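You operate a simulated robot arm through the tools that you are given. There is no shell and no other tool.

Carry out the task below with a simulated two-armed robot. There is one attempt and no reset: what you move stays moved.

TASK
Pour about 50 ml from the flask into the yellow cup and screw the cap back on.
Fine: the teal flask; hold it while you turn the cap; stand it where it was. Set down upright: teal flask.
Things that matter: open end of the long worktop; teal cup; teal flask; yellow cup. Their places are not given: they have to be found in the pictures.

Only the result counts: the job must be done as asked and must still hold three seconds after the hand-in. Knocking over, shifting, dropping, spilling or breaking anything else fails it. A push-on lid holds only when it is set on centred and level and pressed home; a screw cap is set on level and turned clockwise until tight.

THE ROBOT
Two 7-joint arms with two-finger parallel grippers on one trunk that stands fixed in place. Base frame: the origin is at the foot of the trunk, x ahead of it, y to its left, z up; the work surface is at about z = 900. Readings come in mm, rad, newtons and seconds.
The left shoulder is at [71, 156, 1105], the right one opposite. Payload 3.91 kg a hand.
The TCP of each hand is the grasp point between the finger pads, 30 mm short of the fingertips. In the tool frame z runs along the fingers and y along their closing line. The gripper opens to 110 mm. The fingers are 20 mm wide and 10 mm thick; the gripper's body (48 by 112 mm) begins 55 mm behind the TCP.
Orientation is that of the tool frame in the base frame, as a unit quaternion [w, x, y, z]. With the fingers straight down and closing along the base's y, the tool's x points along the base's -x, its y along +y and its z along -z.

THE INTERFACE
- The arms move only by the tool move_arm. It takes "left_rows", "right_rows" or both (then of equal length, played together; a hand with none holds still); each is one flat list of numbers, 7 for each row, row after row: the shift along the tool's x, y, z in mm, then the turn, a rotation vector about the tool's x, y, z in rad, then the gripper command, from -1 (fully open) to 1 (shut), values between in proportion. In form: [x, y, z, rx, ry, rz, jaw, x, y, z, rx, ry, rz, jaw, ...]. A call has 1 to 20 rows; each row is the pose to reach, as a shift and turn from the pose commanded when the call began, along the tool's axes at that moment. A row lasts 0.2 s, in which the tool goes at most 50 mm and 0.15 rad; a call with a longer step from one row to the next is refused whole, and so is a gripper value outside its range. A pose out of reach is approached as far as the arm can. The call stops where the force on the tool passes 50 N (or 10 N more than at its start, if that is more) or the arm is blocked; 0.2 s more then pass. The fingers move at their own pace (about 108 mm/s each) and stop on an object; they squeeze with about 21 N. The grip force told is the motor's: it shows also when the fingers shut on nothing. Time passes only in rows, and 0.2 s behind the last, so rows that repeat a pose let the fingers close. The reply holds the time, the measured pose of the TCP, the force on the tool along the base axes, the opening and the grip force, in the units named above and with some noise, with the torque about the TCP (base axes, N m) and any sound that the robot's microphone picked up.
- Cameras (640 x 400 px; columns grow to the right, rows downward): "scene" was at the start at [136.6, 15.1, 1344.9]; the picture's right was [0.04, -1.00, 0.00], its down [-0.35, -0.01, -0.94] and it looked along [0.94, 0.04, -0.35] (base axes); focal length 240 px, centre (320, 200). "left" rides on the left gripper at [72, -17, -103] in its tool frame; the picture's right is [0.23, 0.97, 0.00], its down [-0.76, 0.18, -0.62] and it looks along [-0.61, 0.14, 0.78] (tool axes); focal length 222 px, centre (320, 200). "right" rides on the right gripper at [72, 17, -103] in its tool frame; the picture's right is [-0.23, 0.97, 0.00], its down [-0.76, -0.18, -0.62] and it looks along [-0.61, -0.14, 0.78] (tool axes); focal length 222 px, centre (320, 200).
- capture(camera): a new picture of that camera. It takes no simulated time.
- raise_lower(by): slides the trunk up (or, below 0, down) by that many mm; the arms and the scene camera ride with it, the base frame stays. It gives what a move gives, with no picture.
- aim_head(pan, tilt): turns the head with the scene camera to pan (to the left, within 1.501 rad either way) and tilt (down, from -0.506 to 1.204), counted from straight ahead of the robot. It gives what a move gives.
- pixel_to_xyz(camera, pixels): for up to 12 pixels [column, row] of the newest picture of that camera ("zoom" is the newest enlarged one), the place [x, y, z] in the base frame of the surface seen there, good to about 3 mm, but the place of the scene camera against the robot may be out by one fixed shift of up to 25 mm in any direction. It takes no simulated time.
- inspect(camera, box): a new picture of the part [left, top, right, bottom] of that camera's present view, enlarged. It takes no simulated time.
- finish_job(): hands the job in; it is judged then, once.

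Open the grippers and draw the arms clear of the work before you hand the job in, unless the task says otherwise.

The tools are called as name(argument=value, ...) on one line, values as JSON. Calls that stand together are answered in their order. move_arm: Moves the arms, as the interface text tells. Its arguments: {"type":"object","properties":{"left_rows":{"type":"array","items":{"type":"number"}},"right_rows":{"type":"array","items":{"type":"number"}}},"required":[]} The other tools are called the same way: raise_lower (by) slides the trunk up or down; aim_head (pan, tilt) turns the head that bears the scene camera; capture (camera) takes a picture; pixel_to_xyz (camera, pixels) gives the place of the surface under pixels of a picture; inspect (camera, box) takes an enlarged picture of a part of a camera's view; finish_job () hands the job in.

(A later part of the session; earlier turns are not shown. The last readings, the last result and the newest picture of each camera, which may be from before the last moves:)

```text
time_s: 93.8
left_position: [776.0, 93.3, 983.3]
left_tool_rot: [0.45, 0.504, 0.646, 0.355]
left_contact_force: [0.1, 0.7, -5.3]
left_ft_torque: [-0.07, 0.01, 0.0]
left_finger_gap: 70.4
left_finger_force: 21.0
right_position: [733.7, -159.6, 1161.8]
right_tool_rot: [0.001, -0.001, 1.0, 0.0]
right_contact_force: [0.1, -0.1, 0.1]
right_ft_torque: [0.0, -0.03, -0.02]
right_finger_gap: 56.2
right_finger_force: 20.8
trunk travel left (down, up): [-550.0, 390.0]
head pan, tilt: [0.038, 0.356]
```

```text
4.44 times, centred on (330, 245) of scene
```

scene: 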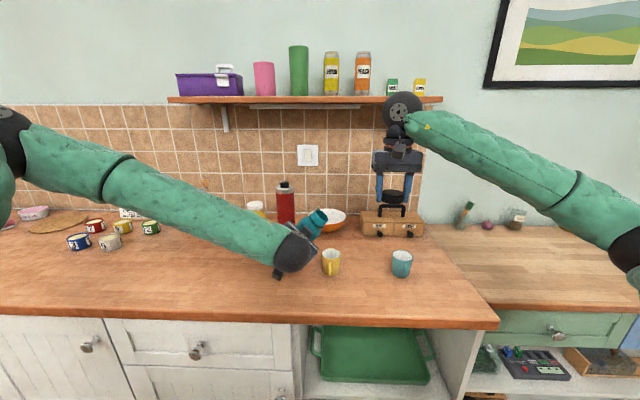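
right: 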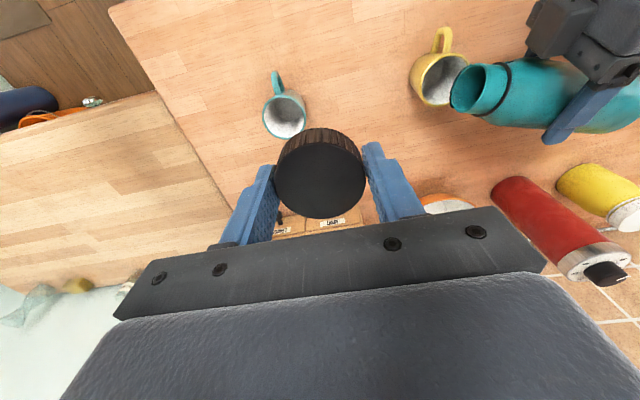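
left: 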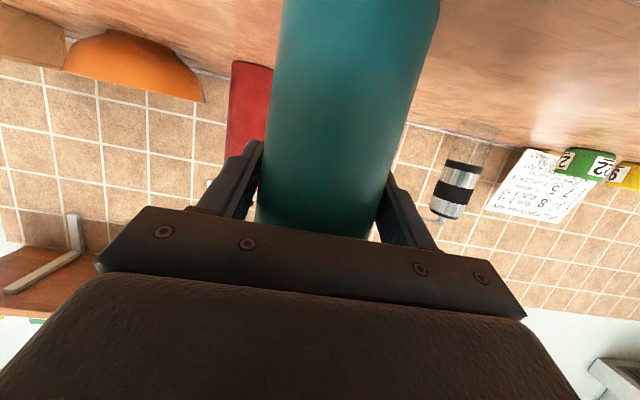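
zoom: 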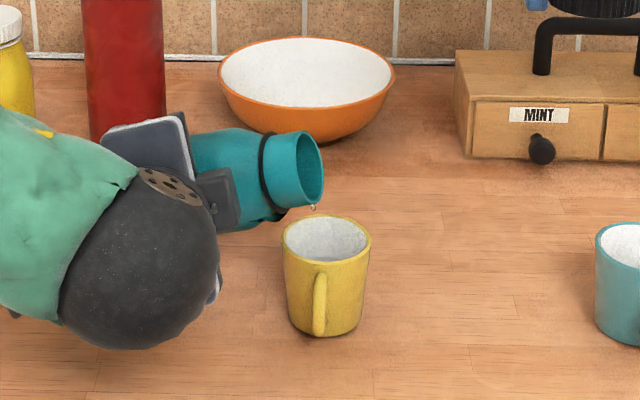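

After settling, the level averages z≈930.5, which with the 24.5 mm waterline radius means about 43 ml. I'll top up a little by tilting back to about ρ=1.64.

move_arm(left_rows=[-2.6, 5.6, 0.5, 0, 0, 0.1, 1, -5.2, 11.2, 1.0, 0, 0, 0.2, 1, -7.3, 15.6, 1.4, 0, 0, 0.28, 1, -8.05, 17.3, 1.55, 0, 0, 0.31, 1, -8.05, 17.3, 1.55, 0, 0, 0.31, 1])

inspect(camera="right", box=[420, 55, 470, 105])

pixel_to_xyz(camera="zoom", pixels=[[200, 150], [240, 120], [260, 100], [180, 200], [230, 200], [270, 160], [200, 250], [250, 250], [290, 110], [160, 230], [180, 290], [220, 300]])

inspect(camera="scene", box=[300, 210, 360, 270])

```text
time_s: 95.0
left_position: [784.8, 90.1, 1000.7]
left_tool_rot: [0.39, 0.599, 0.559, 0.42]
left_contact_force: [0.2, 0.3, -4.9]
left_ft_torque: [-0.02, -0.02, 0.02]
left_finger_gap: 70.2
left_finger_force: 21.4
right_position: [734.6, -159.3, 1162.7]
right_tool_rot: [0.001, 0.001, 1.0, 0.0]
right_contact_force: [-0.4, 0.4, 0.2]
right_ft_torque: [0.01, 0.04, 0.03]
right_finger_gap: 56.0
right_finger_force: 21.3
trunk travel left (down, up): [-550.0, 390.0]
head pan, tilt: [0.038, 0.356]
```

```text
8.00 times, centred on (445, 80) of right
```

zoom: 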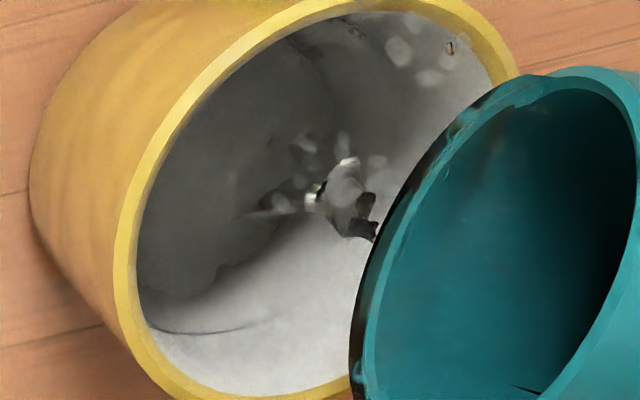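

```text
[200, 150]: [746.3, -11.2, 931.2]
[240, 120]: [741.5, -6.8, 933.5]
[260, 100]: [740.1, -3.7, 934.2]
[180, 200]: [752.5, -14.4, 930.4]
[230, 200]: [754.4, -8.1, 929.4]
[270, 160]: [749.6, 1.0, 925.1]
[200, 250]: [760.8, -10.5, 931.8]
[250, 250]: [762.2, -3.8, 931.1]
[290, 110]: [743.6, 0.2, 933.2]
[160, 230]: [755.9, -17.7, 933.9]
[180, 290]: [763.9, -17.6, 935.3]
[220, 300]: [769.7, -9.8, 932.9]
```

```text
6.67 times, centred on (330, 240) of scene
```

zoom: 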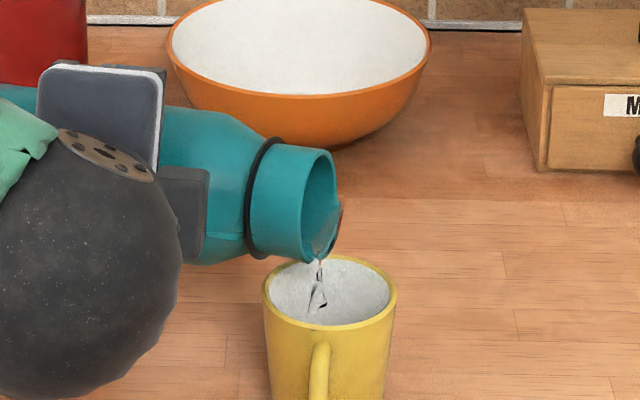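

A stream is flowing with the level near 932. I'll roll back now; what's in flight should bring it close to 50 ml.

move_arm(left_rows=[1.2, -9.1, -0.8, 0, 0, -0.15, 1, 2.4, -18.9, -1.55, 0, 0, -0.3, 1, 2.4, -18.9, -1.55, 0, 0, -0.31, 1, 2.4, -18.9, -1.55, 0, 0, -0.31, 1, 2.4, -18.9, -1.55, 0, 0, -0.31, 1])

inspect(camera="right", box=[420, 55, 470, 105])

pixel_to_xyz(camera="zoom", pixels=[[200, 150], [240, 120], [260, 100], [180, 200], [230, 200], [270, 160], [200, 250], [250, 250], [290, 110], [160, 230], [180, 290], [220, 300]])

inspect(camera="scene", box=[280, 200, 380, 290])

```text
time_s: 96.2
left_position: [776.3, 93.4, 982.4]
left_tool_rot: [0.45, 0.504, 0.646, 0.355]
left_contact_force: [0.6, 0.7, -5.8]
left_ft_torque: [-0.04, 0.03, 0.02]
left_finger_gap: 70.5
left_finger_force: 21.1
right_position: [733.5, -159.5, 1162.1]
right_tool_rot: [0.001, 0.0, 1.0, 0.0]
right_contact_force: [0.1, -1.4, -0.1]
right_ft_torque: [0.03, -0.01, -0.02]
right_finger_gap: 56.2
right_finger_force: 20.6
trunk travel left (down, up): [-550.0, 390.0]
head pan, tilt: [0.038, 0.356]
```

```text
8.00 times, centred on (445, 80) of right
```

zoom: 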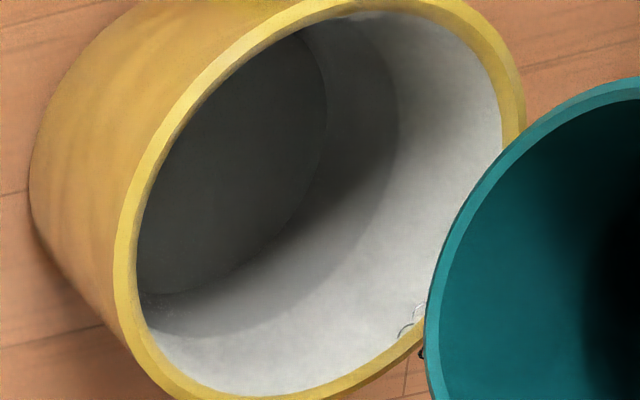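

```text
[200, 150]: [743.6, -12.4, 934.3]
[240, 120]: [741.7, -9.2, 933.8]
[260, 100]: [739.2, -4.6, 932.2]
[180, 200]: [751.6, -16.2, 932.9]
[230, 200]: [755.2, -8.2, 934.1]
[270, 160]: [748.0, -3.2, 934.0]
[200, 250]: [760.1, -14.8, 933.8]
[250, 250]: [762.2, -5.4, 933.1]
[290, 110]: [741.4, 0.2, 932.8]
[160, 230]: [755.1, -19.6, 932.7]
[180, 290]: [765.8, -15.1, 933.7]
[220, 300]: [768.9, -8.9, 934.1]
```

```text
4.44 times, centred on (330, 245) of scene
```

zoom: 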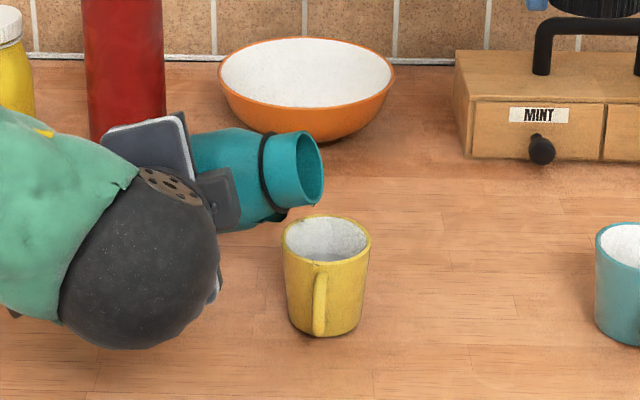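

The settled level averages z≈933.5, which is about 49 ml. A droplet seems to be near the rim by the lip, so I'll wait a moment with the lip over the cup and look again.

move_arm(left_rows=[0, 0, 0, 0, 0, 0, 1, 0, 0, 0, 0, 0, 0, 1])

inspect(camera="right", box=[430, 70, 490, 120])

inspect(camera="scene", box=[300, 220, 360, 280])

```text
time_s: 96.8
left_position: [776.8, 93.6, 982.7]
left_tool_rot: [0.45, 0.505, 0.646, 0.354]
left_contact_force: [-0.1, -0.3, -5.5]
left_ft_torque: [-0.08, 0.01, 0.0]
left_finger_gap: 70.4
left_finger_force: 20.8
right_position: [732.3, -158.9, 1162.6]
right_tool_rot: [-0.001, -0.001, 1.0, 0.0]
right_contact_force: [0.2, -0.3, 0.0]
right_ft_torque: [0.03, 0.0, 0.01]
right_finger_gap: 56.0
right_finger_force: 21.7
trunk travel left (down, up): [-550.0, 390.0]
head pan, tilt: [0.038, 0.356]
```

```text
8.00 times, centred on (460, 95) of right
```

zoom: 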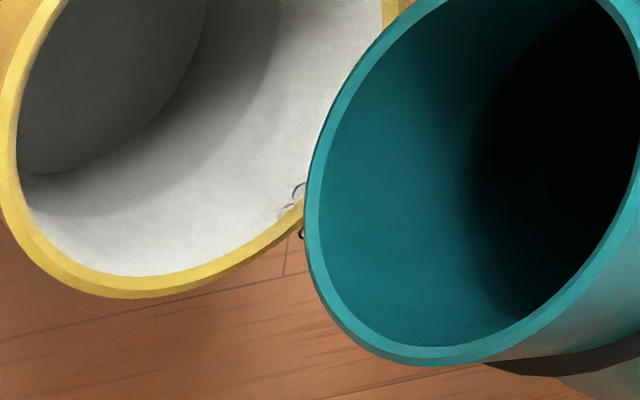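

```text
6.67 times, centred on (330, 250) of scene
```

zoom: 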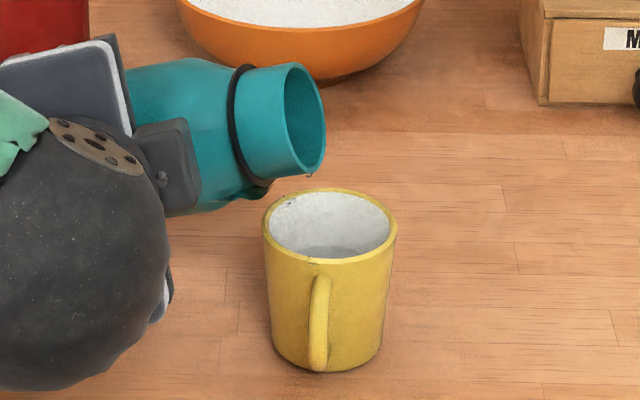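

A drop clings to the lip and another to the cup's inner rim; nothing is on the table. I'll roll back toward upright to ρ=0.5 with the lip kept over the cup.

move_arm(left_rows=[-1.3, 2.9, -4.9, 0, 0, -0.13, 1, -4.5, 7, -9.5, 0, 0, -0.23, 1, -7.8, 11.1, -14, 0, 0, -0.33, 1, -13.7, 13.4, -18.6, 0, 0, -0.455, 1, -19.6, 15.7, -23.2, 0, 0, -0.58, 1, -29, 22.1, -29, 0, 0, -0.705, 1, -38.3, 28.6, -34.8, 0, 0, -0.83, 1, -38.3, 28.6, -34.8, 0, 0, -0.83, 1])

inspect(camera="right", box=[400, 20, 560, 140])

inspect(camera="scene", box=[290, 190, 370, 280])

```text
time_s: 98.6
left_position: [757.5, 63.0, 1028.5]
left_tool_rot: [0.555, 0.201, 0.794, 0.143]
left_contact_force: [1.2, 0.6, -4.8]
left_ft_torque: [-0.08, -0.02, 0.0]
left_finger_gap: 70.4
left_finger_force: 21.2
right_position: [734.4, -160.1, 1163.0]
right_tool_rot: [-0.001, 0.0, 1.0, 0.0]
right_contact_force: [-0.4, -0.3, 0.2]
right_ft_torque: [-0.01, -0.03, -0.04]
right_finger_gap: 56.1
right_finger_force: 21.1
trunk travel left (down, up): [-550.0, 390.0]
head pan, tilt: [0.038, 0.356]
```

```text
3.33 times, centred on (480, 80) of right
```

zoom: 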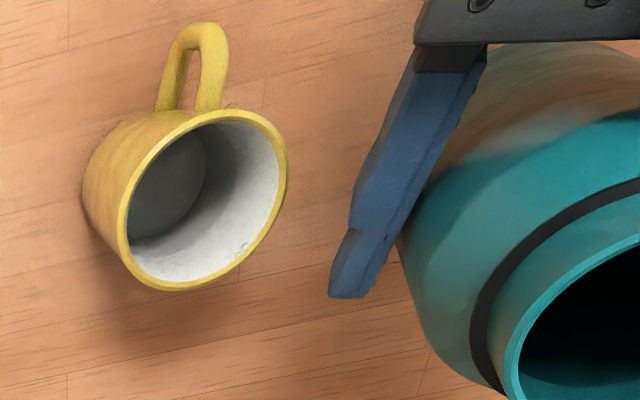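

```text
4.44 times, centred on (330, 235) of scene
```

zoom: 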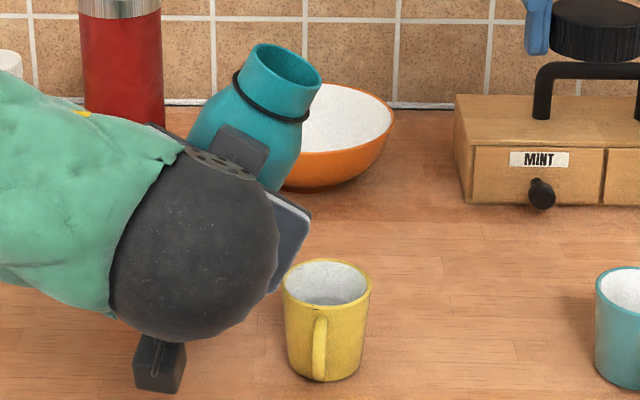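

The lip looks clean now. I'll zoom on the cup rim near the handle, where a tiny droplet shows, and check the table around the cup.

inspect(camera="right", box=[415, 30, 475, 110])

inspect(camera="scene", box=[305, 240, 355, 285])

```text
5.00 times, centred on (445, 70) of right
```

zoom: 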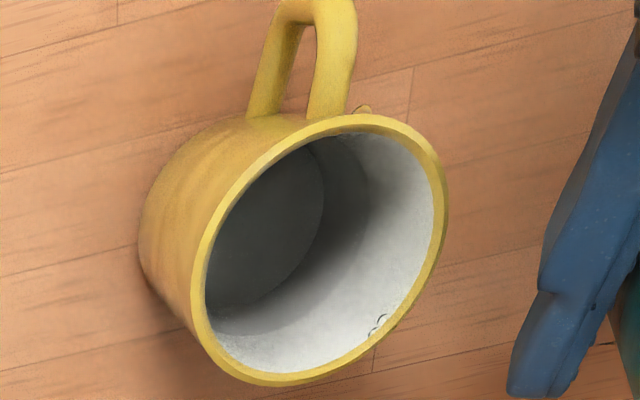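

```text
8.89 times, centred on (330, 262) of scene
```

zoom: 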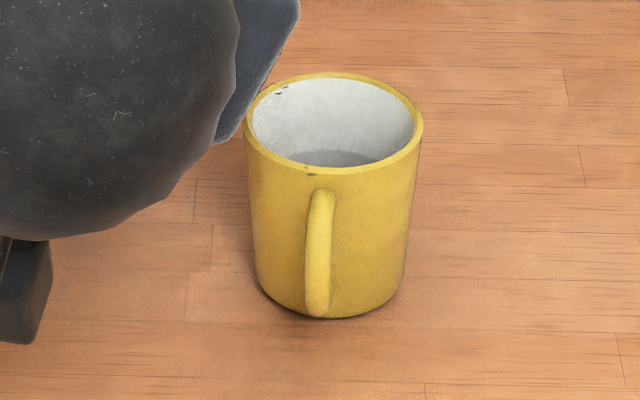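

There's only a clinging droplet on the rim and nothing on the worktop. I'll bring the flask upright while drawing it back to (760,110,1075).

move_arm(left_rows=[-12.8, 11, -5.8, 0, 0, -0.125, 1, -25.6, 22.1, -11.6, 0, 0, -0.25, 1, -22, 35, -11.8, 0, 0, -0.333, 1, -18.5, 49, -12, 0, 0, -0.417, 1, -15.6, 62.1, -12.2, 0, 0, -0.5, 1, -15.6, 62.1, -12.2, 0, 0, -0.5, 1])

capture(camera="scene")

capture(camera="right")

```text
time_s: 100.0
left_position: [759.8, 109.8, 1073.8]
left_tool_rot: [0.573, -0.001, 0.82, 0.001]
left_contact_force: [-0.1, 0.2, -5.3]
left_ft_torque: [-0.03, 0.0, -0.02]
left_finger_gap: 70.4
left_finger_force: 20.6
right_position: [733.7, -158.6, 1161.7]
right_tool_rot: [0.0, 0.0, 1.0, 0.001]
right_contact_force: [0.9, -0.4, -0.7]
right_ft_torque: [-0.01, 0.01, -0.02]
right_finger_gap: 55.8
right_finger_force: 21.2
trunk travel left (down, up): [-550.0, 390.0]
head pan, tilt: [0.038, 0.356]
```

```text
taken
```

scene: 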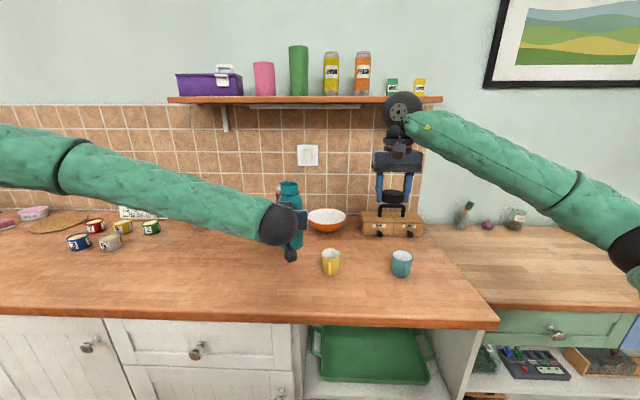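

```text
taken
```

right: 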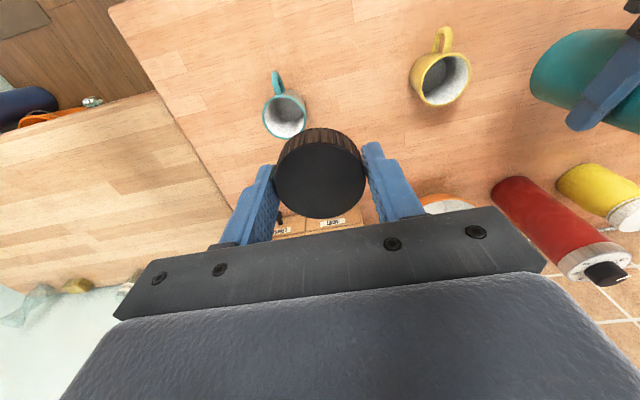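

The flask is upright again. I'll recheck the cup level now that everything has settled, with the view unobstructed.

inspect(camera="right", box=[415, 45, 475, 110])

pixel_to_xyz(camera="right", pixels=[[430, 74], [435, 70], [438, 68], [428, 80], [434, 80], [439, 75], [430, 86], [436, 86], [441, 69], [425, 84], [428, 91], [445, 72]])

```text
6.15 times, centred on (445, 78) of right
```

zoom: 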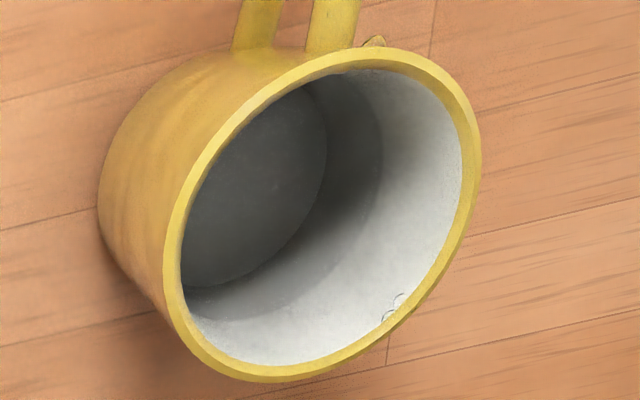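

```text
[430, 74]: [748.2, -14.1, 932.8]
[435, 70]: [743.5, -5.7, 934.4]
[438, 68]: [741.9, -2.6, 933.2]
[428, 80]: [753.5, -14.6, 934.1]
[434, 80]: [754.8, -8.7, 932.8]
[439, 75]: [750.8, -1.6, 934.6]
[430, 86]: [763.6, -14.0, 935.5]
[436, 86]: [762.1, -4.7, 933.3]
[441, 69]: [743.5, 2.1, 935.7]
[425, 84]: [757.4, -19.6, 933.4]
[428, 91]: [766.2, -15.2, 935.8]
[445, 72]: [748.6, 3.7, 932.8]
```

The level settles at z≈934, about 50 ml, so the pour is done. I'll carry the flask back upright over its original spot and lower it to about 3 mm above the table.

move_arm(left_rows=[2, 6, 1.7, 0, 0, 0, 1, 4, 18, 3.5, 0, 0, 0, 1, 6.5, 36, 5.5, 0, 0, 0, 1, 9, 56, 7.7, 0, 0, 0, 1, 12, 78, 10.3, 0, 0, 0, 1, 14.5, 100, 12.5, 0, 0, 0, 1, 17, 120, 14.7, 0, 0, 0, 1, 19, 136, 16.4, 0, 0, 0, 1, 20.25, 145, 17.5, 0, 0, 0, 1, 20.25, 148, 17.5, 0, 0, 0, 1, 31, 148, 21.4, 0, 0, 0, 1, 42, 148, 25.4, 0, 0, 0, 1, 53, 148, 29.4, 0, 0, 0, 1, 64, 148, 33.4, 0, 0, 0, 1, 73.8, 148, 37.0, 0, 0, 0, 1, 73.8, 148, 37.0, 0, 0, 0, 1])

inspect(camera="scene", box=[200, 180, 290, 290])

```text
time_s: 103.4
left_position: [768.7, 258.7, 993.1]
left_tool_rot: [0.574, -0.001, 0.819, 0.002]
left_contact_force: [0.0, 0.2, -6.6]
left_ft_torque: [-0.04, 0.03, -0.01]
left_finger_gap: 70.5
left_finger_force: 20.7
right_position: [733.5, -159.5, 1162.7]
right_tool_rot: [-0.001, 0.0, 1.0, 0.001]
right_contact_force: [0.6, -0.3, -1.1]
right_ft_torque: [0.0, 0.0, 0.0]
right_finger_gap: 55.5
right_finger_force: 20.9
trunk travel left (down, up): [-550.0, 390.0]
head pan, tilt: [0.038, 0.356]
```

```text
3.64 times, centred on (245, 235) of scene
```

zoom: 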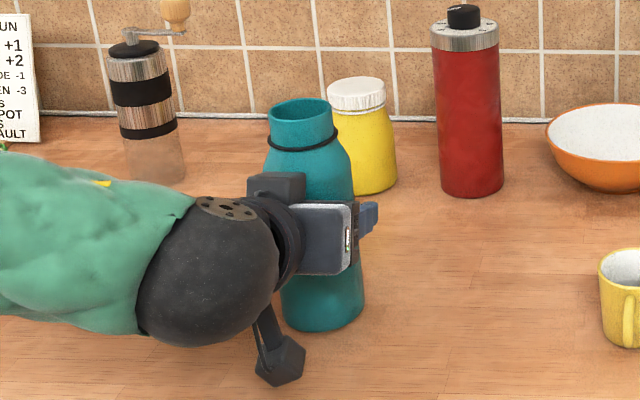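

The flask hangs just above its spot. I'll lower it in 1 mm steps until the table takes the weight.

move_arm(left_rows=[0.94, 0, 0.34, 0, 0, 0, 1, 1.88, 0, 0.68, 0, 0, 0, 1, 2.82, 0, 1.03, 0, 0, 0, 1, 2.82, 0, 1.03, 0, 0, 0, 1])

inspect(camera="right", box=[240, 110, 400, 230])

```text
time_s: 104.4
left_position: [768.7, 257.8, 991.9]
left_tool_rot: [0.575, -0.001, 0.818, 0.002]
left_contact_force: [4.0, 2.0, 13.1]
left_ft_torque: [0.19, 0.08, 0.01]
left_finger_gap: 70.4
left_finger_force: 20.6
right_position: [733.1, -159.4, 1163.4]
right_tool_rot: [0.001, 0.0, 1.0, 0.001]
right_contact_force: [-0.4, 0.0, -0.2]
right_ft_torque: [-0.02, 0.01, 0.0]
right_finger_gap: 55.9
right_finger_force: 20.7
trunk travel left (down, up): [-550.0, 390.0]
head pan, tilt: [0.038, 0.356]
```

```text
3.33 times, centred on (320, 170) of right
```

zoom: 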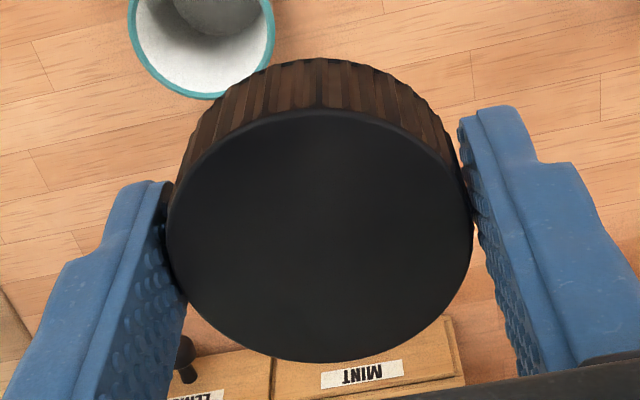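

The flask is standing (table pushing up with 13 N). I'll ease the left hand up 0.8 mm to lighten that, and check the reading.

move_arm(left_rows=[-0.75, 0, -0.27, 0, 0, 0, 1, -0.75, 0, -0.27, 0, 0, 0, 1])

capture(camera="left")

```text
time_s: 105.0
left_position: [767.7, 257.0, 991.3]
left_tool_rot: [0.574, -0.001, 0.819, 0.002]
left_contact_force: [4.7, 2.7, 11.1]
left_ft_torque: [0.13, -0.1, 0.02]
left_finger_gap: 70.0
left_finger_force: 20.4
right_position: [733.0, -159.5, 1163.6]
right_tool_rot: [0.0, 0.0, 1.0, 0.0]
right_contact_force: [-1.1, -0.5, 0.0]
right_ft_torque: [0.03, -0.03, -0.01]
right_finger_gap: 55.6
right_finger_force: 21.2
trunk travel left (down, up): [-550.0, 390.0]
head pan, tilt: [0.038, 0.356]
```

```text
taken
```

left: 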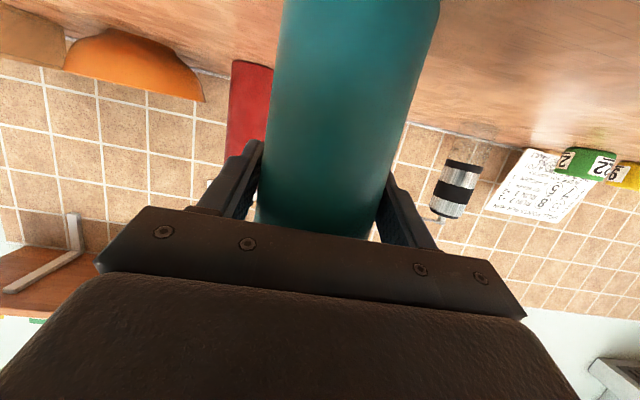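

I'll briefly open and re-close the left gripper so the flask settles flat on its base, square for the cap.

move_arm(left_rows=[0, 0, 0, 0, 0, 0, -0.6, 0, 0, 0, 0, 0, 0, -0.6, 0, 0, 0, 0, 0, 0, -0.6, 0, 0, 0, 0, 0, 0, 1, 0, 0, 0, 0, 0, 0, 1, 0, 0, 0, 0, 0, 0, 1, 0, 0, 0, 0, 0, 0, 1])

inspect(camera="scene", box=[200, 180, 290, 290])

```text
time_s: 106.6
left_position: [769.3, 257.8, 990.3]
left_tool_rot: [0.573, -0.001, 0.82, 0.002]
left_contact_force: [-1.4, -0.2, 0.3]
left_ft_torque: [-0.1, 0.06, -0.03]
left_finger_gap: 70.5
left_finger_force: 20.8
right_position: [733.6, -159.4, 1163.2]
right_tool_rot: [0.0, 0.001, 1.0, 0.0]
right_contact_force: [1.2, 0.1, 0.0]
right_ft_torque: [0.0, -0.01, 0.03]
right_finger_gap: 55.6
right_finger_force: 21.1
trunk travel left (down, up): [-550.0, 390.0]
head pan, tilt: [0.038, 0.356]
```

```text
3.64 times, centred on (245, 235) of scene
```

zoom: 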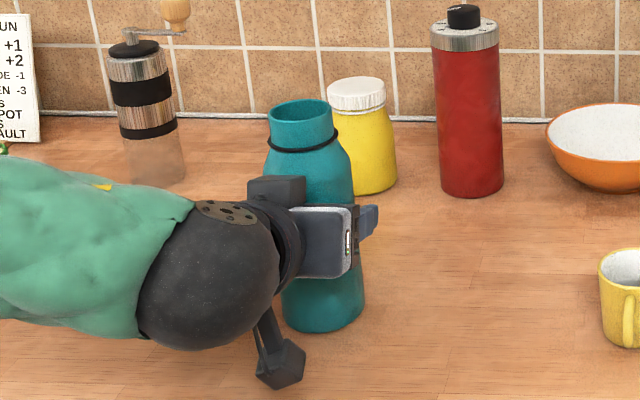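

The flask stands free of load and is gripped again (gap 70.5). I'll bring the capped right hand to about 120 mm beside the flask, at the same height, to measure the neck's position from above first.

move_arm(right_rows=[-5.2, 42.4, 0, 0, 0, 0, 1, -10.5, 84.8, 0, 0, 0, 0, 1, -15.7, 127.2, 0, 0, 0, 0, 1, -21, 169.6, 0, 0, 0, 0, 1, -26.2, 212, 0, 0, 0, 0, 1, -31.5, 254.4, 0, 0, 0, 0, 1, -36.7, 296.9, 0, 0, 0, 0, 1, -36.7, 296.9, 0, 0, 0, 0, 1])

capture(camera="right")

capture(camera="scene")

```text
time_s: 108.4
left_position: [768.1, 258.4, 991.2]
left_tool_rot: [0.573, 0.0, 0.82, 0.002]
left_contact_force: [0.5, -1.4, 0.0]
left_ft_torque: [-0.19, -0.02, 0.03]
left_finger_gap: 70.2
left_finger_force: 21.0
right_position: [769.1, 135.2, 1162.7]
right_tool_rot: [0.0, 0.0, 1.0, 0.001]
right_contact_force: [0.7, -0.5, -0.2]
right_ft_torque: [0.03, -0.02, 0.05]
right_finger_gap: 55.7
right_finger_force: 20.3
trunk travel left (down, up): [-550.0, 390.0]
head pan, tilt: [0.038, 0.356]
```

```text
taken
```

right: 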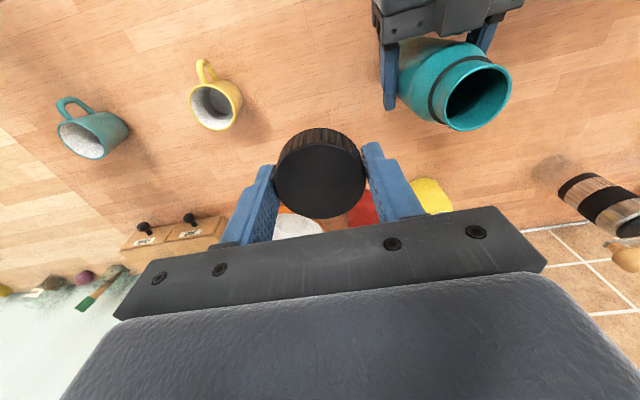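

```text
taken
```

scene: 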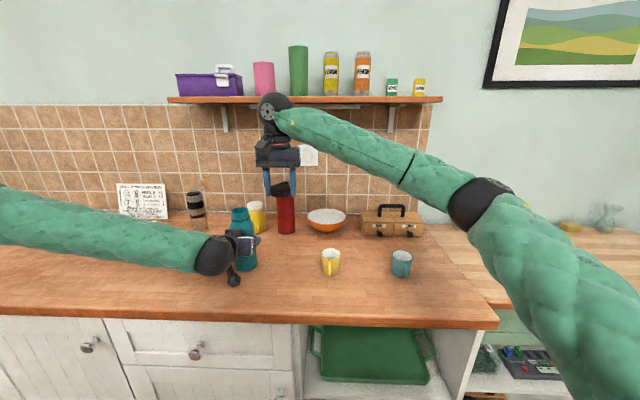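

The open neck appears at about (477,97). I'll enlarge it to locate its centre and check that it's level.

inspect(camera="right", box=[420, 40, 530, 150])

pixel_to_xyz(camera="right", pixels=[[446, 110], [450, 125], [465, 131], [480, 130], [500, 115], [509, 100], [509, 85], [495, 66], [480, 62], [460, 75], [449, 92], [503, 75]])

```text
3.64 times, centred on (475, 95) of right
```

zoom: 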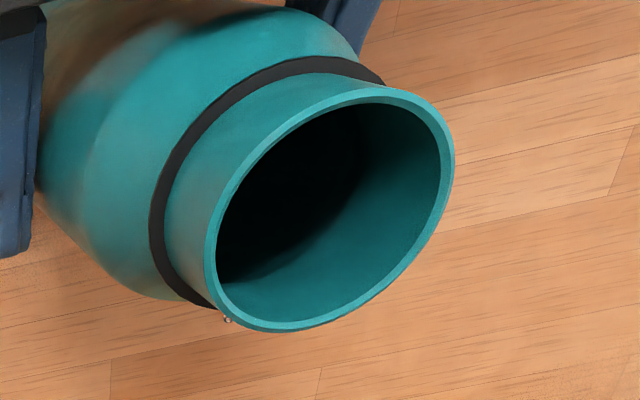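

```text
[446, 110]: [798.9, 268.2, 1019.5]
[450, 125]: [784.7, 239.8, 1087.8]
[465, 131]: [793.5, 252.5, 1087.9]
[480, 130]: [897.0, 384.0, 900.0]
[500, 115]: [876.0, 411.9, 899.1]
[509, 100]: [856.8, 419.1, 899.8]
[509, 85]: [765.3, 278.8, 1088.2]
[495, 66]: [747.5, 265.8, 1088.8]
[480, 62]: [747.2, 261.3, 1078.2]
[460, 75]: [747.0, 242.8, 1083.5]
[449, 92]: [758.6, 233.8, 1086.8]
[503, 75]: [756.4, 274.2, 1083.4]
```

The neck centre lies about 120.5 mm along +y from the right TCP, within 1 mm of my dead-reckoned value. I'll move the cap over it at this height while turning to yaw -0.9 for a full clockwise stroke.

move_arm(right_rows=[-0.1, 20, 0, 0, 0, -0.15, 1, -0.3, 40, 0, 0, 0, -0.3, 1, -0.4, 60, 0, 0, 0, -0.45, 1, -0.5, 80, 0, 0, 0, -0.6, 1, -0.7, 100, 0, 0, 0, -0.75, 1, -0.8, 120.4, 0, 0, 0, -0.9, 1, -0.8, 120.4, 0, 0, 0, -0.9, 1])

capture(camera="right")

inspect(camera="scene", box=[190, 130, 300, 280])

```text
time_s: 110.0
left_position: [768.0, 258.2, 991.2]
left_tool_rot: [0.574, 0.0, 0.819, 0.001]
left_contact_force: [0.9, -1.4, -0.1]
left_ft_torque: [-0.2, -0.08, 0.05]
left_finger_gap: 70.5
left_finger_force: 21.2
right_position: [770.1, 256.7, 1163.1]
right_tool_rot: [0.001, -0.436, 0.9, -0.001]
right_contact_force: [-0.5, 0.5, -0.3]
right_ft_torque: [0.01, -0.01, -0.02]
right_finger_gap: 55.5
right_finger_force: 21.2
trunk travel left (down, up): [-550.0, 390.0]
head pan, tilt: [0.038, 0.356]
```

```text
taken
```

right: 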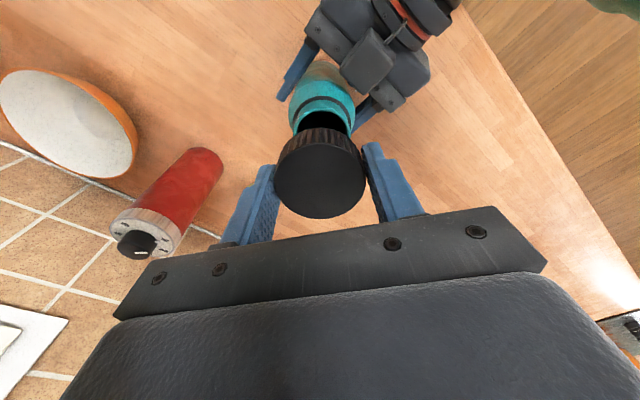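

```text
2.67 times, centred on (245, 205) of scene
```

zoom: 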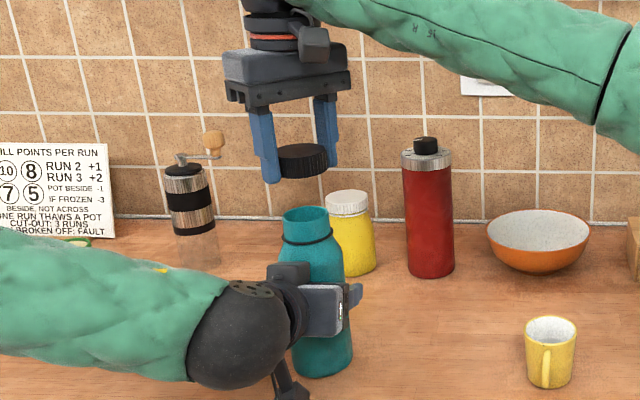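

The cap hovers over the neck. I'll zoom in with the scene camera to compare the centres of cap and neck more finely.

inspect(camera="scene", box=[225, 180, 265, 220])

inspect(camera="right", box=[260, 80, 380, 220])

```text
10.00 times, centred on (245, 200) of scene
```

zoom: 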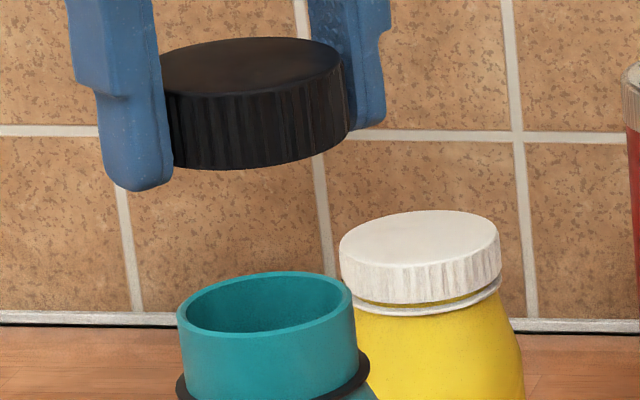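

```text
2.86 times, centred on (320, 150) of right
```

zoom: 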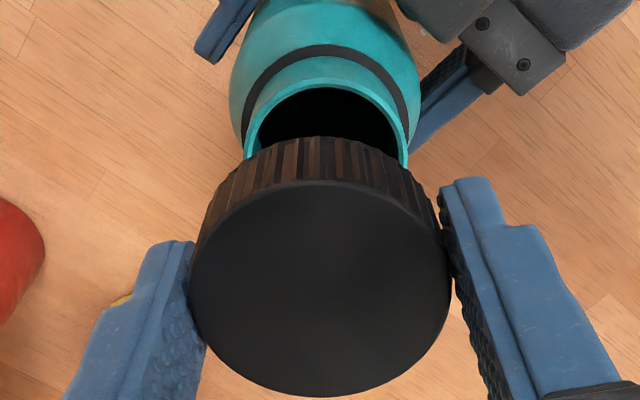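

Both views suggest the cap sits about 2–3 mm too far in -y relative to the neck. I'll shift it +2.3 mm in y and recheck.

move_arm(right_rows=[-1.8, 1.43, 0, 0, 0, 0, 1, -1.8, 1.43, 0, 0, 0, 0, 1])

inspect(camera="scene", box=[225, 180, 265, 220])

pixel_to_xyz(camera="zoom", pixels=[[182, 316], [349, 292], [270, 331], [225, 330], [310, 322], [190, 120], [220, 130], [250, 135], [280, 130], [310, 120], [330, 110], [345, 100]])

inspect(camera="right", box=[260, 80, 380, 220])

```text
time_s: 110.6
left_position: [767.8, 257.8, 990.0]
left_tool_rot: [0.574, -0.001, 0.819, 0.001]
left_contact_force: [0.8, -1.7, 0.0]
left_ft_torque: [-0.29, -0.05, -0.01]
left_finger_gap: 70.2
left_finger_force: 21.1
right_position: [768.4, 259.3, 1162.8]
right_tool_rot: [-0.001, -0.435, 0.9, 0.0]
right_contact_force: [-0.1, -0.2, 0.0]
right_ft_torque: [0.0, 0.03, 0.01]
right_finger_gap: 55.8
right_finger_force: 21.5
trunk travel left (down, up): [-550.0, 390.0]
head pan, tilt: [0.038, 0.356]
```

```text
10.00 times, centred on (245, 200) of scene
```

zoom: 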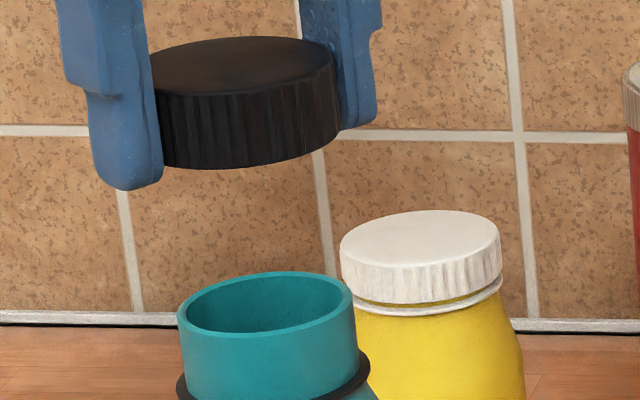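

```text
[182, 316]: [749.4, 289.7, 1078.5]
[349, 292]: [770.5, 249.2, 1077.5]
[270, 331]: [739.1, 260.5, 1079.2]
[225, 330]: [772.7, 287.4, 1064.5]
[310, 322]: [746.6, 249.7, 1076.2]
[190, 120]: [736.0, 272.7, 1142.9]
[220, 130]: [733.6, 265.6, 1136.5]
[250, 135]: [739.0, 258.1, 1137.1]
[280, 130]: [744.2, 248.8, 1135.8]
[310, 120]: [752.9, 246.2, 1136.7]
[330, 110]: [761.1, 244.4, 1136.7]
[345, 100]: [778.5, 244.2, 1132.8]
```

```text
2.86 times, centred on (320, 150) of right
```

zoom: 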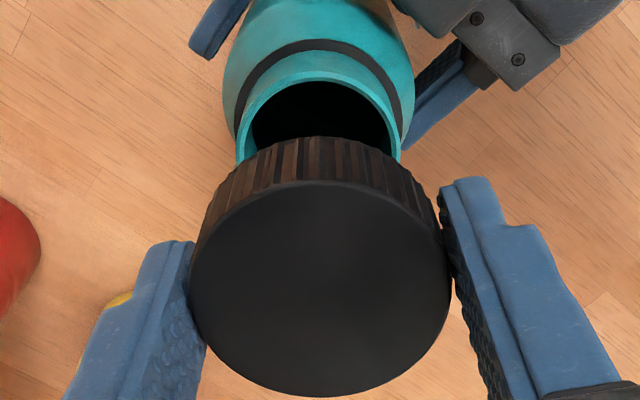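

Now both views show the cap centred on the neck (319.8 vs 320 in the right view). I'll lower it to just above the neck, then continue down gently while watching the force.

move_arm(right_rows=[0, 0, 12, 0, 0, 0, 1, 0, 0, 24, 0, 0, 0, 1, 0, 0, 36, 0, 0, 0, 1, 0, 0, 36, 0, 0, 0, 1])

inspect(camera="scene", box=[220, 185, 270, 235])

```text
time_s: 111.6
left_position: [768.9, 257.7, 990.0]
left_tool_rot: [0.574, -0.001, 0.819, 0.002]
left_contact_force: [-0.4, -0.7, 0.2]
left_ft_torque: [-0.13, 0.06, -0.03]
left_finger_gap: 70.5
left_finger_force: 21.2
right_position: [769.6, 259.7, 1126.0]
right_tool_rot: [0.0, -0.435, 0.9, 0.0]
right_contact_force: [-0.3, -0.8, -0.3]
right_ft_torque: [0.02, 0.01, 0.0]
right_finger_gap: 55.6
right_finger_force: 20.9
trunk travel left (down, up): [-550.0, 390.0]
head pan, tilt: [0.038, 0.356]
```

```text
8.00 times, centred on (245, 210) of scene
```

zoom: 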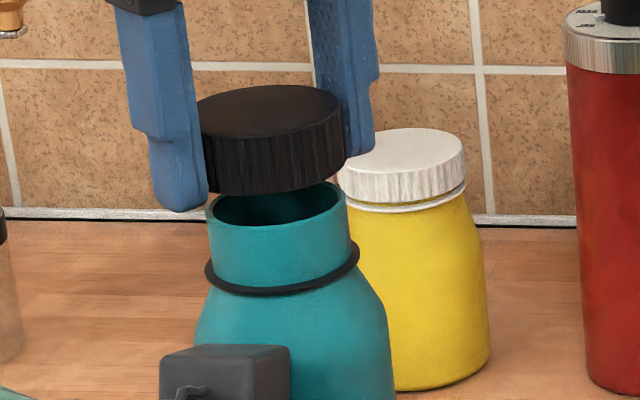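

The cap is right above the neck and aligned. I'll lower it 14 mm in small steps so it slips over the neck, and check the forces.

move_arm(right_rows=[0, 0, 3.5, 0, 0, 0, 1, 0, 0, 7, 0, 0, 0, 1, 0, 0, 10.5, 0, 0, 0, 1, 0, 0, 14, 0, 0, 0, 1])

inspect(camera="scene", box=[220, 185, 270, 235])

```text
time_s: 112.6
left_position: [768.2, 259.0, 991.3]
left_tool_rot: [0.574, -0.001, 0.819, 0.002]
left_contact_force: [-1.2, -0.2, 0.1]
left_ft_torque: [-0.14, 0.03, 0.02]
left_finger_gap: 70.4
left_finger_force: 21.2
right_position: [769.1, 259.7, 1112.4]
right_tool_rot: [-0.001, -0.435, 0.901, -0.001]
right_contact_force: [-0.3, 0.1, 0.1]
right_ft_torque: [-0.03, 0.02, 0.02]
right_finger_gap: 55.5
right_finger_force: 21.1
trunk travel left (down, up): [-550.0, 390.0]
head pan, tilt: [0.038, 0.356]
```

```text
8.00 times, centred on (245, 210) of scene
```

zoom: 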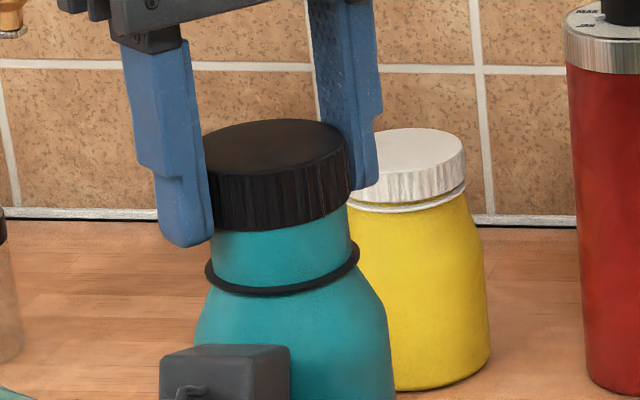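

The cap has slipped over the neck without any force. I'll lower another 10 mm in 2 mm steps.

move_arm(right_rows=[0, 0, 2, 0, 0, 0, 1, 0, 0, 4, 0, 0, 0, 1, 0, 0, 6, 0, 0, 0, 1, 0, 0, 8, 0, 0, 0, 1, 0, 0, 10, 0, 0, 0, 1])

inspect(camera="scene", box=[220, 185, 270, 235])

```text
time_s: 113.8
left_position: [768.6, 258.7, 992.1]
left_tool_rot: [0.574, -0.001, 0.819, 0.001]
left_contact_force: [-0.9, 0.3, 0.9]
left_ft_torque: [-0.07, 0.18, 0.02]
left_finger_gap: 70.2
left_finger_force: 21.1
right_position: [769.7, 261.2, 1101.6]
right_tool_rot: [0.0, -0.435, 0.9, -0.001]
right_contact_force: [0.1, -0.6, -0.4]
right_ft_torque: [0.04, -0.01, 0.0]
right_finger_gap: 54.8
right_finger_force: 20.6
trunk travel left (down, up): [-550.0, 390.0]
head pan, tilt: [0.038, 0.356]
```

```text
8.00 times, centred on (245, 210) of scene
```

zoom: 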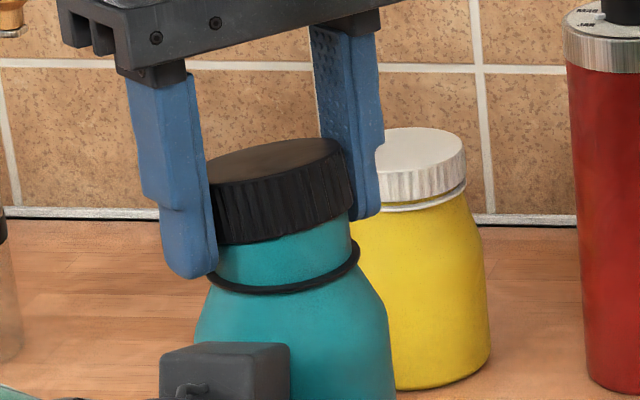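

The scene shows the cap tilted and slid up in the fingers: it met resistance while the hand kept going down. I'll measure the cap's top from the right camera before doing anything.

capture(camera="right")

pixel_to_xyz(camera="right", pixels=[[320, 170], [300, 160], [340, 160], [295, 180], [345, 180], [320, 150], [320, 190], [305, 195], [335, 195], [320, 205], [285, 170], [355, 170]])

inspect(camera="right", box=[240, 90, 400, 230])

```text
taken
```

right: 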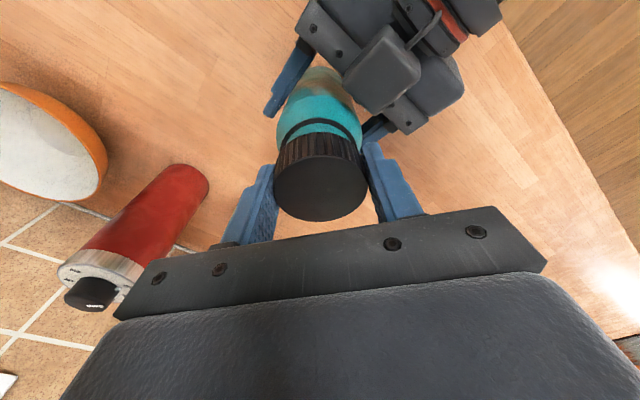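

```text
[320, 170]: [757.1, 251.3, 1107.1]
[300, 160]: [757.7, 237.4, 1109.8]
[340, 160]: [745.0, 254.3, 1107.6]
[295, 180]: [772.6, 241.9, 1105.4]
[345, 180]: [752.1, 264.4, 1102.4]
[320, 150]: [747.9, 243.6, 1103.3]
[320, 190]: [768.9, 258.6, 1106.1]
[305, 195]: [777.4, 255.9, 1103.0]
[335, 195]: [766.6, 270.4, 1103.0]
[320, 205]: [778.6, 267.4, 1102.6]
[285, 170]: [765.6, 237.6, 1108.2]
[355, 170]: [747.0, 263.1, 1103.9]
```

```text
2.86 times, centred on (320, 160) of right
```

zoom: 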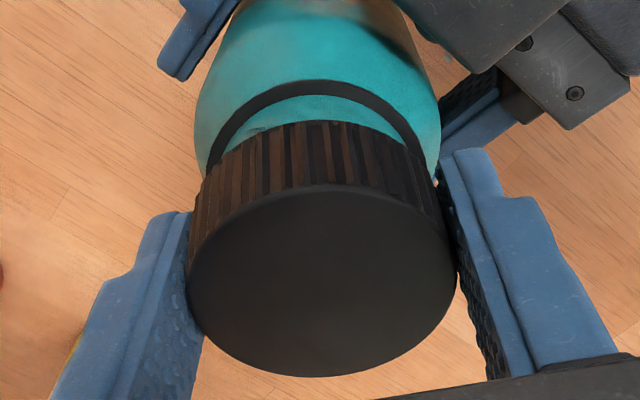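

The cap's top is tilted about 10° (z from 1102 to 1110) and stands about 14 mm above its seat, though it already surrounds the neck. I'll open the right fingers so it can drop and settle squarely on the neck by itself.

move_arm(right_rows=[0, 0, 0, 0, 0, 0, 0, 0, 0, 0, 0, 0, 0, -0.3, 0, 0, 0, 0, 0, 0, -0.45, 0, 0, 0, 0, 0, 0, -0.45])

inspect(camera="scene", box=[220, 185, 270, 235])

inspect(camera="right", box=[240, 90, 400, 230])

```text
time_s: 114.8
left_position: [768.1, 257.6, 990.5]
left_tool_rot: [0.574, 0.0, 0.819, 0.001]
left_contact_force: [1.5, -0.1, 4.8]
left_ft_torque: [-0.21, -0.12, 0.06]
left_finger_gap: 70.4
left_finger_force: 20.9
right_position: [768.9, 260.2, 1102.9]
right_tool_rot: [0.0, -0.435, 0.9, 0.0]
right_contact_force: [0.6, -0.8, -0.9]
right_ft_torque: [-0.01, 0.01, -0.01]
right_finger_gap: 79.8
right_finger_force: 0.0
trunk travel left (down, up): [-550.0, 390.0]
head pan, tilt: [0.038, 0.356]
```

```text
8.00 times, centred on (245, 210) of scene
```

zoom: 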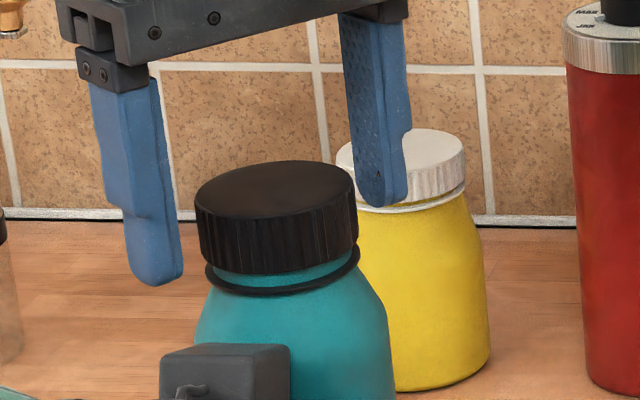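

```text
2.86 times, centred on (320, 160) of right
```

zoom: 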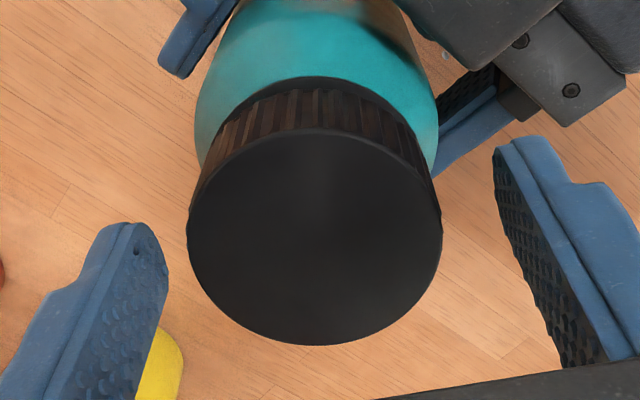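

The cap dropped level onto the neck, close to the ring. I'll measure its top height and centre.

capture(camera="right")

pixel_to_xyz(camera="right", pixels=[[313, 172], [300, 160], [335, 160], [290, 175], [340, 180], [315, 145], [313, 190], [300, 195], [330, 195], [313, 205], [283, 165], [350, 170]])

```text
taken
```

right: 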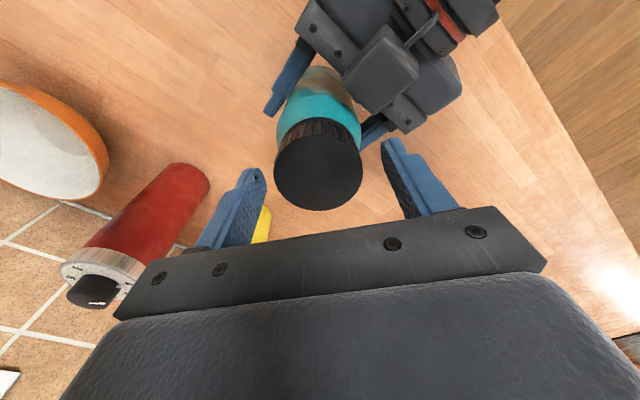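

```text
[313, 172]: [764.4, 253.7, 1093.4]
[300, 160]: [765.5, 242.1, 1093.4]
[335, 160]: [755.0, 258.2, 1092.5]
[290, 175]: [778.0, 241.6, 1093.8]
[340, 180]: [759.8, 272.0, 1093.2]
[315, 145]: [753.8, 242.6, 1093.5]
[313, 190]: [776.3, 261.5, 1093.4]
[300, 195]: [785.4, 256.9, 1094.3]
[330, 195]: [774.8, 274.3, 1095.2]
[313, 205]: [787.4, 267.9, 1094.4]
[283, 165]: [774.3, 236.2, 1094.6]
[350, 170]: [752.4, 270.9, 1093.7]
```

The cap now sits level at z≈1093.8, about 3 mm above fully tight. The TCP is off the cap axis by about (-0.3,-2.3) mm, so I'll recentre on it, lower 5.6 mm and close.

move_arm(right_rows=[2.0, -1.2, 0, 0, 0, 0, -0.45, 2.0, -1.2, 2.8, 0, 0, 0, -0.45, 2.0, -1.2, 5.6, 0, 0, 0, -0.45, 2.0, -1.2, 5.6, 0, 0, 0, 1, 2.0, -1.2, 5.6, 0, 0, 0, 1, 2.0, -1.2, 5.6, 0, 0, 0, 1, 2.0, -1.2, 5.6, 0, 0, 0, 1])

inspect(camera="scene", box=[220, 185, 270, 235])

inspect(camera="right", box=[240, 90, 400, 230])

```text
time_s: 116.4
left_position: [769.5, 259.3, 990.9]
left_tool_rot: [0.573, -0.001, 0.819, 0.002]
left_contact_force: [12.0, -2.1, 6.4]
left_ft_torque: [-0.07, 0.26, 0.07]
left_finger_gap: 70.5
left_finger_force: 20.8
right_position: [768.8, 257.9, 1097.7]
right_tool_rot: [0.0, -0.435, 0.9, 0.0]
right_contact_force: [-7.8, 2.0, -0.7]
right_ft_torque: [0.04, 0.21, -0.03]
right_finger_gap: 53.3
right_finger_force: 20.7
trunk travel left (down, up): [-550.0, 390.0]
head pan, tilt: [0.038, 0.356]
```

```text
8.00 times, centred on (245, 210) of scene
```

zoom: 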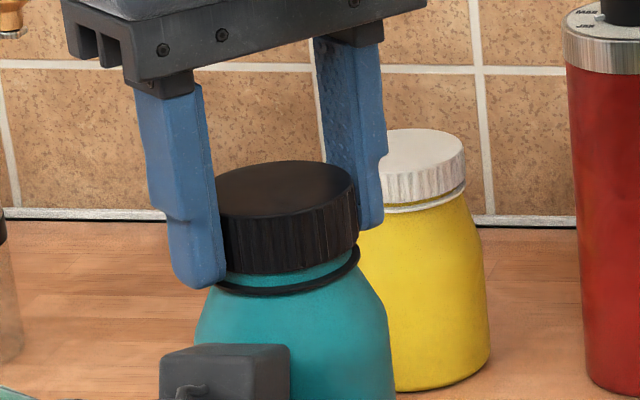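

```text
2.86 times, centred on (320, 160) of right
```

zoom: 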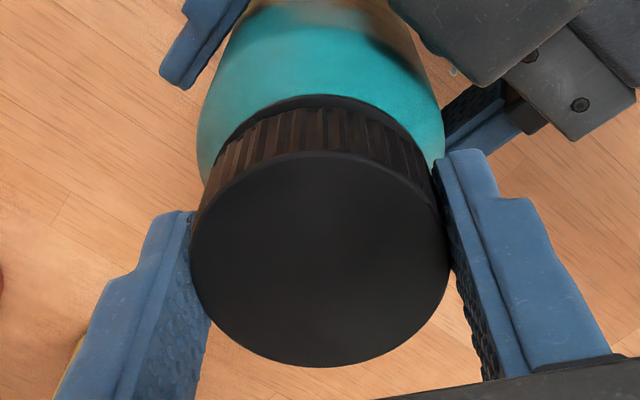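

The cap is gripped level, but there's an 8 N side load from about 1 mm of offset along the closing line. I'll shift the hand +1 mm along its y to relieve it.

move_arm(right_rows=[0, 1.0, 0, 0, 0, 0, 1, 0, 1.0, 0, 0, 0, 0, 1])

```text
time_s: 117.0
left_position: [768.5, 258.3, 991.1]
left_tool_rot: [0.574, -0.001, 0.819, 0.002]
left_contact_force: [10.0, 3.3, 6.6]
left_ft_torque: [-0.58, -0.12, 0.04]
left_finger_gap: 70.4
left_finger_force: 21.6
right_position: [768.1, 258.1, 1097.9]
right_tool_rot: [0.0, -0.435, 0.9, -0.001]
right_contact_force: [-6.2, -2.6, 0.3]
right_ft_torque: [-0.07, 0.18, -0.03]
right_finger_gap: 53.3
right_finger_force: 20.9
trunk travel left (down, up): [-550.0, 390.0]
head pan, tilt: [0.038, 0.356]
```

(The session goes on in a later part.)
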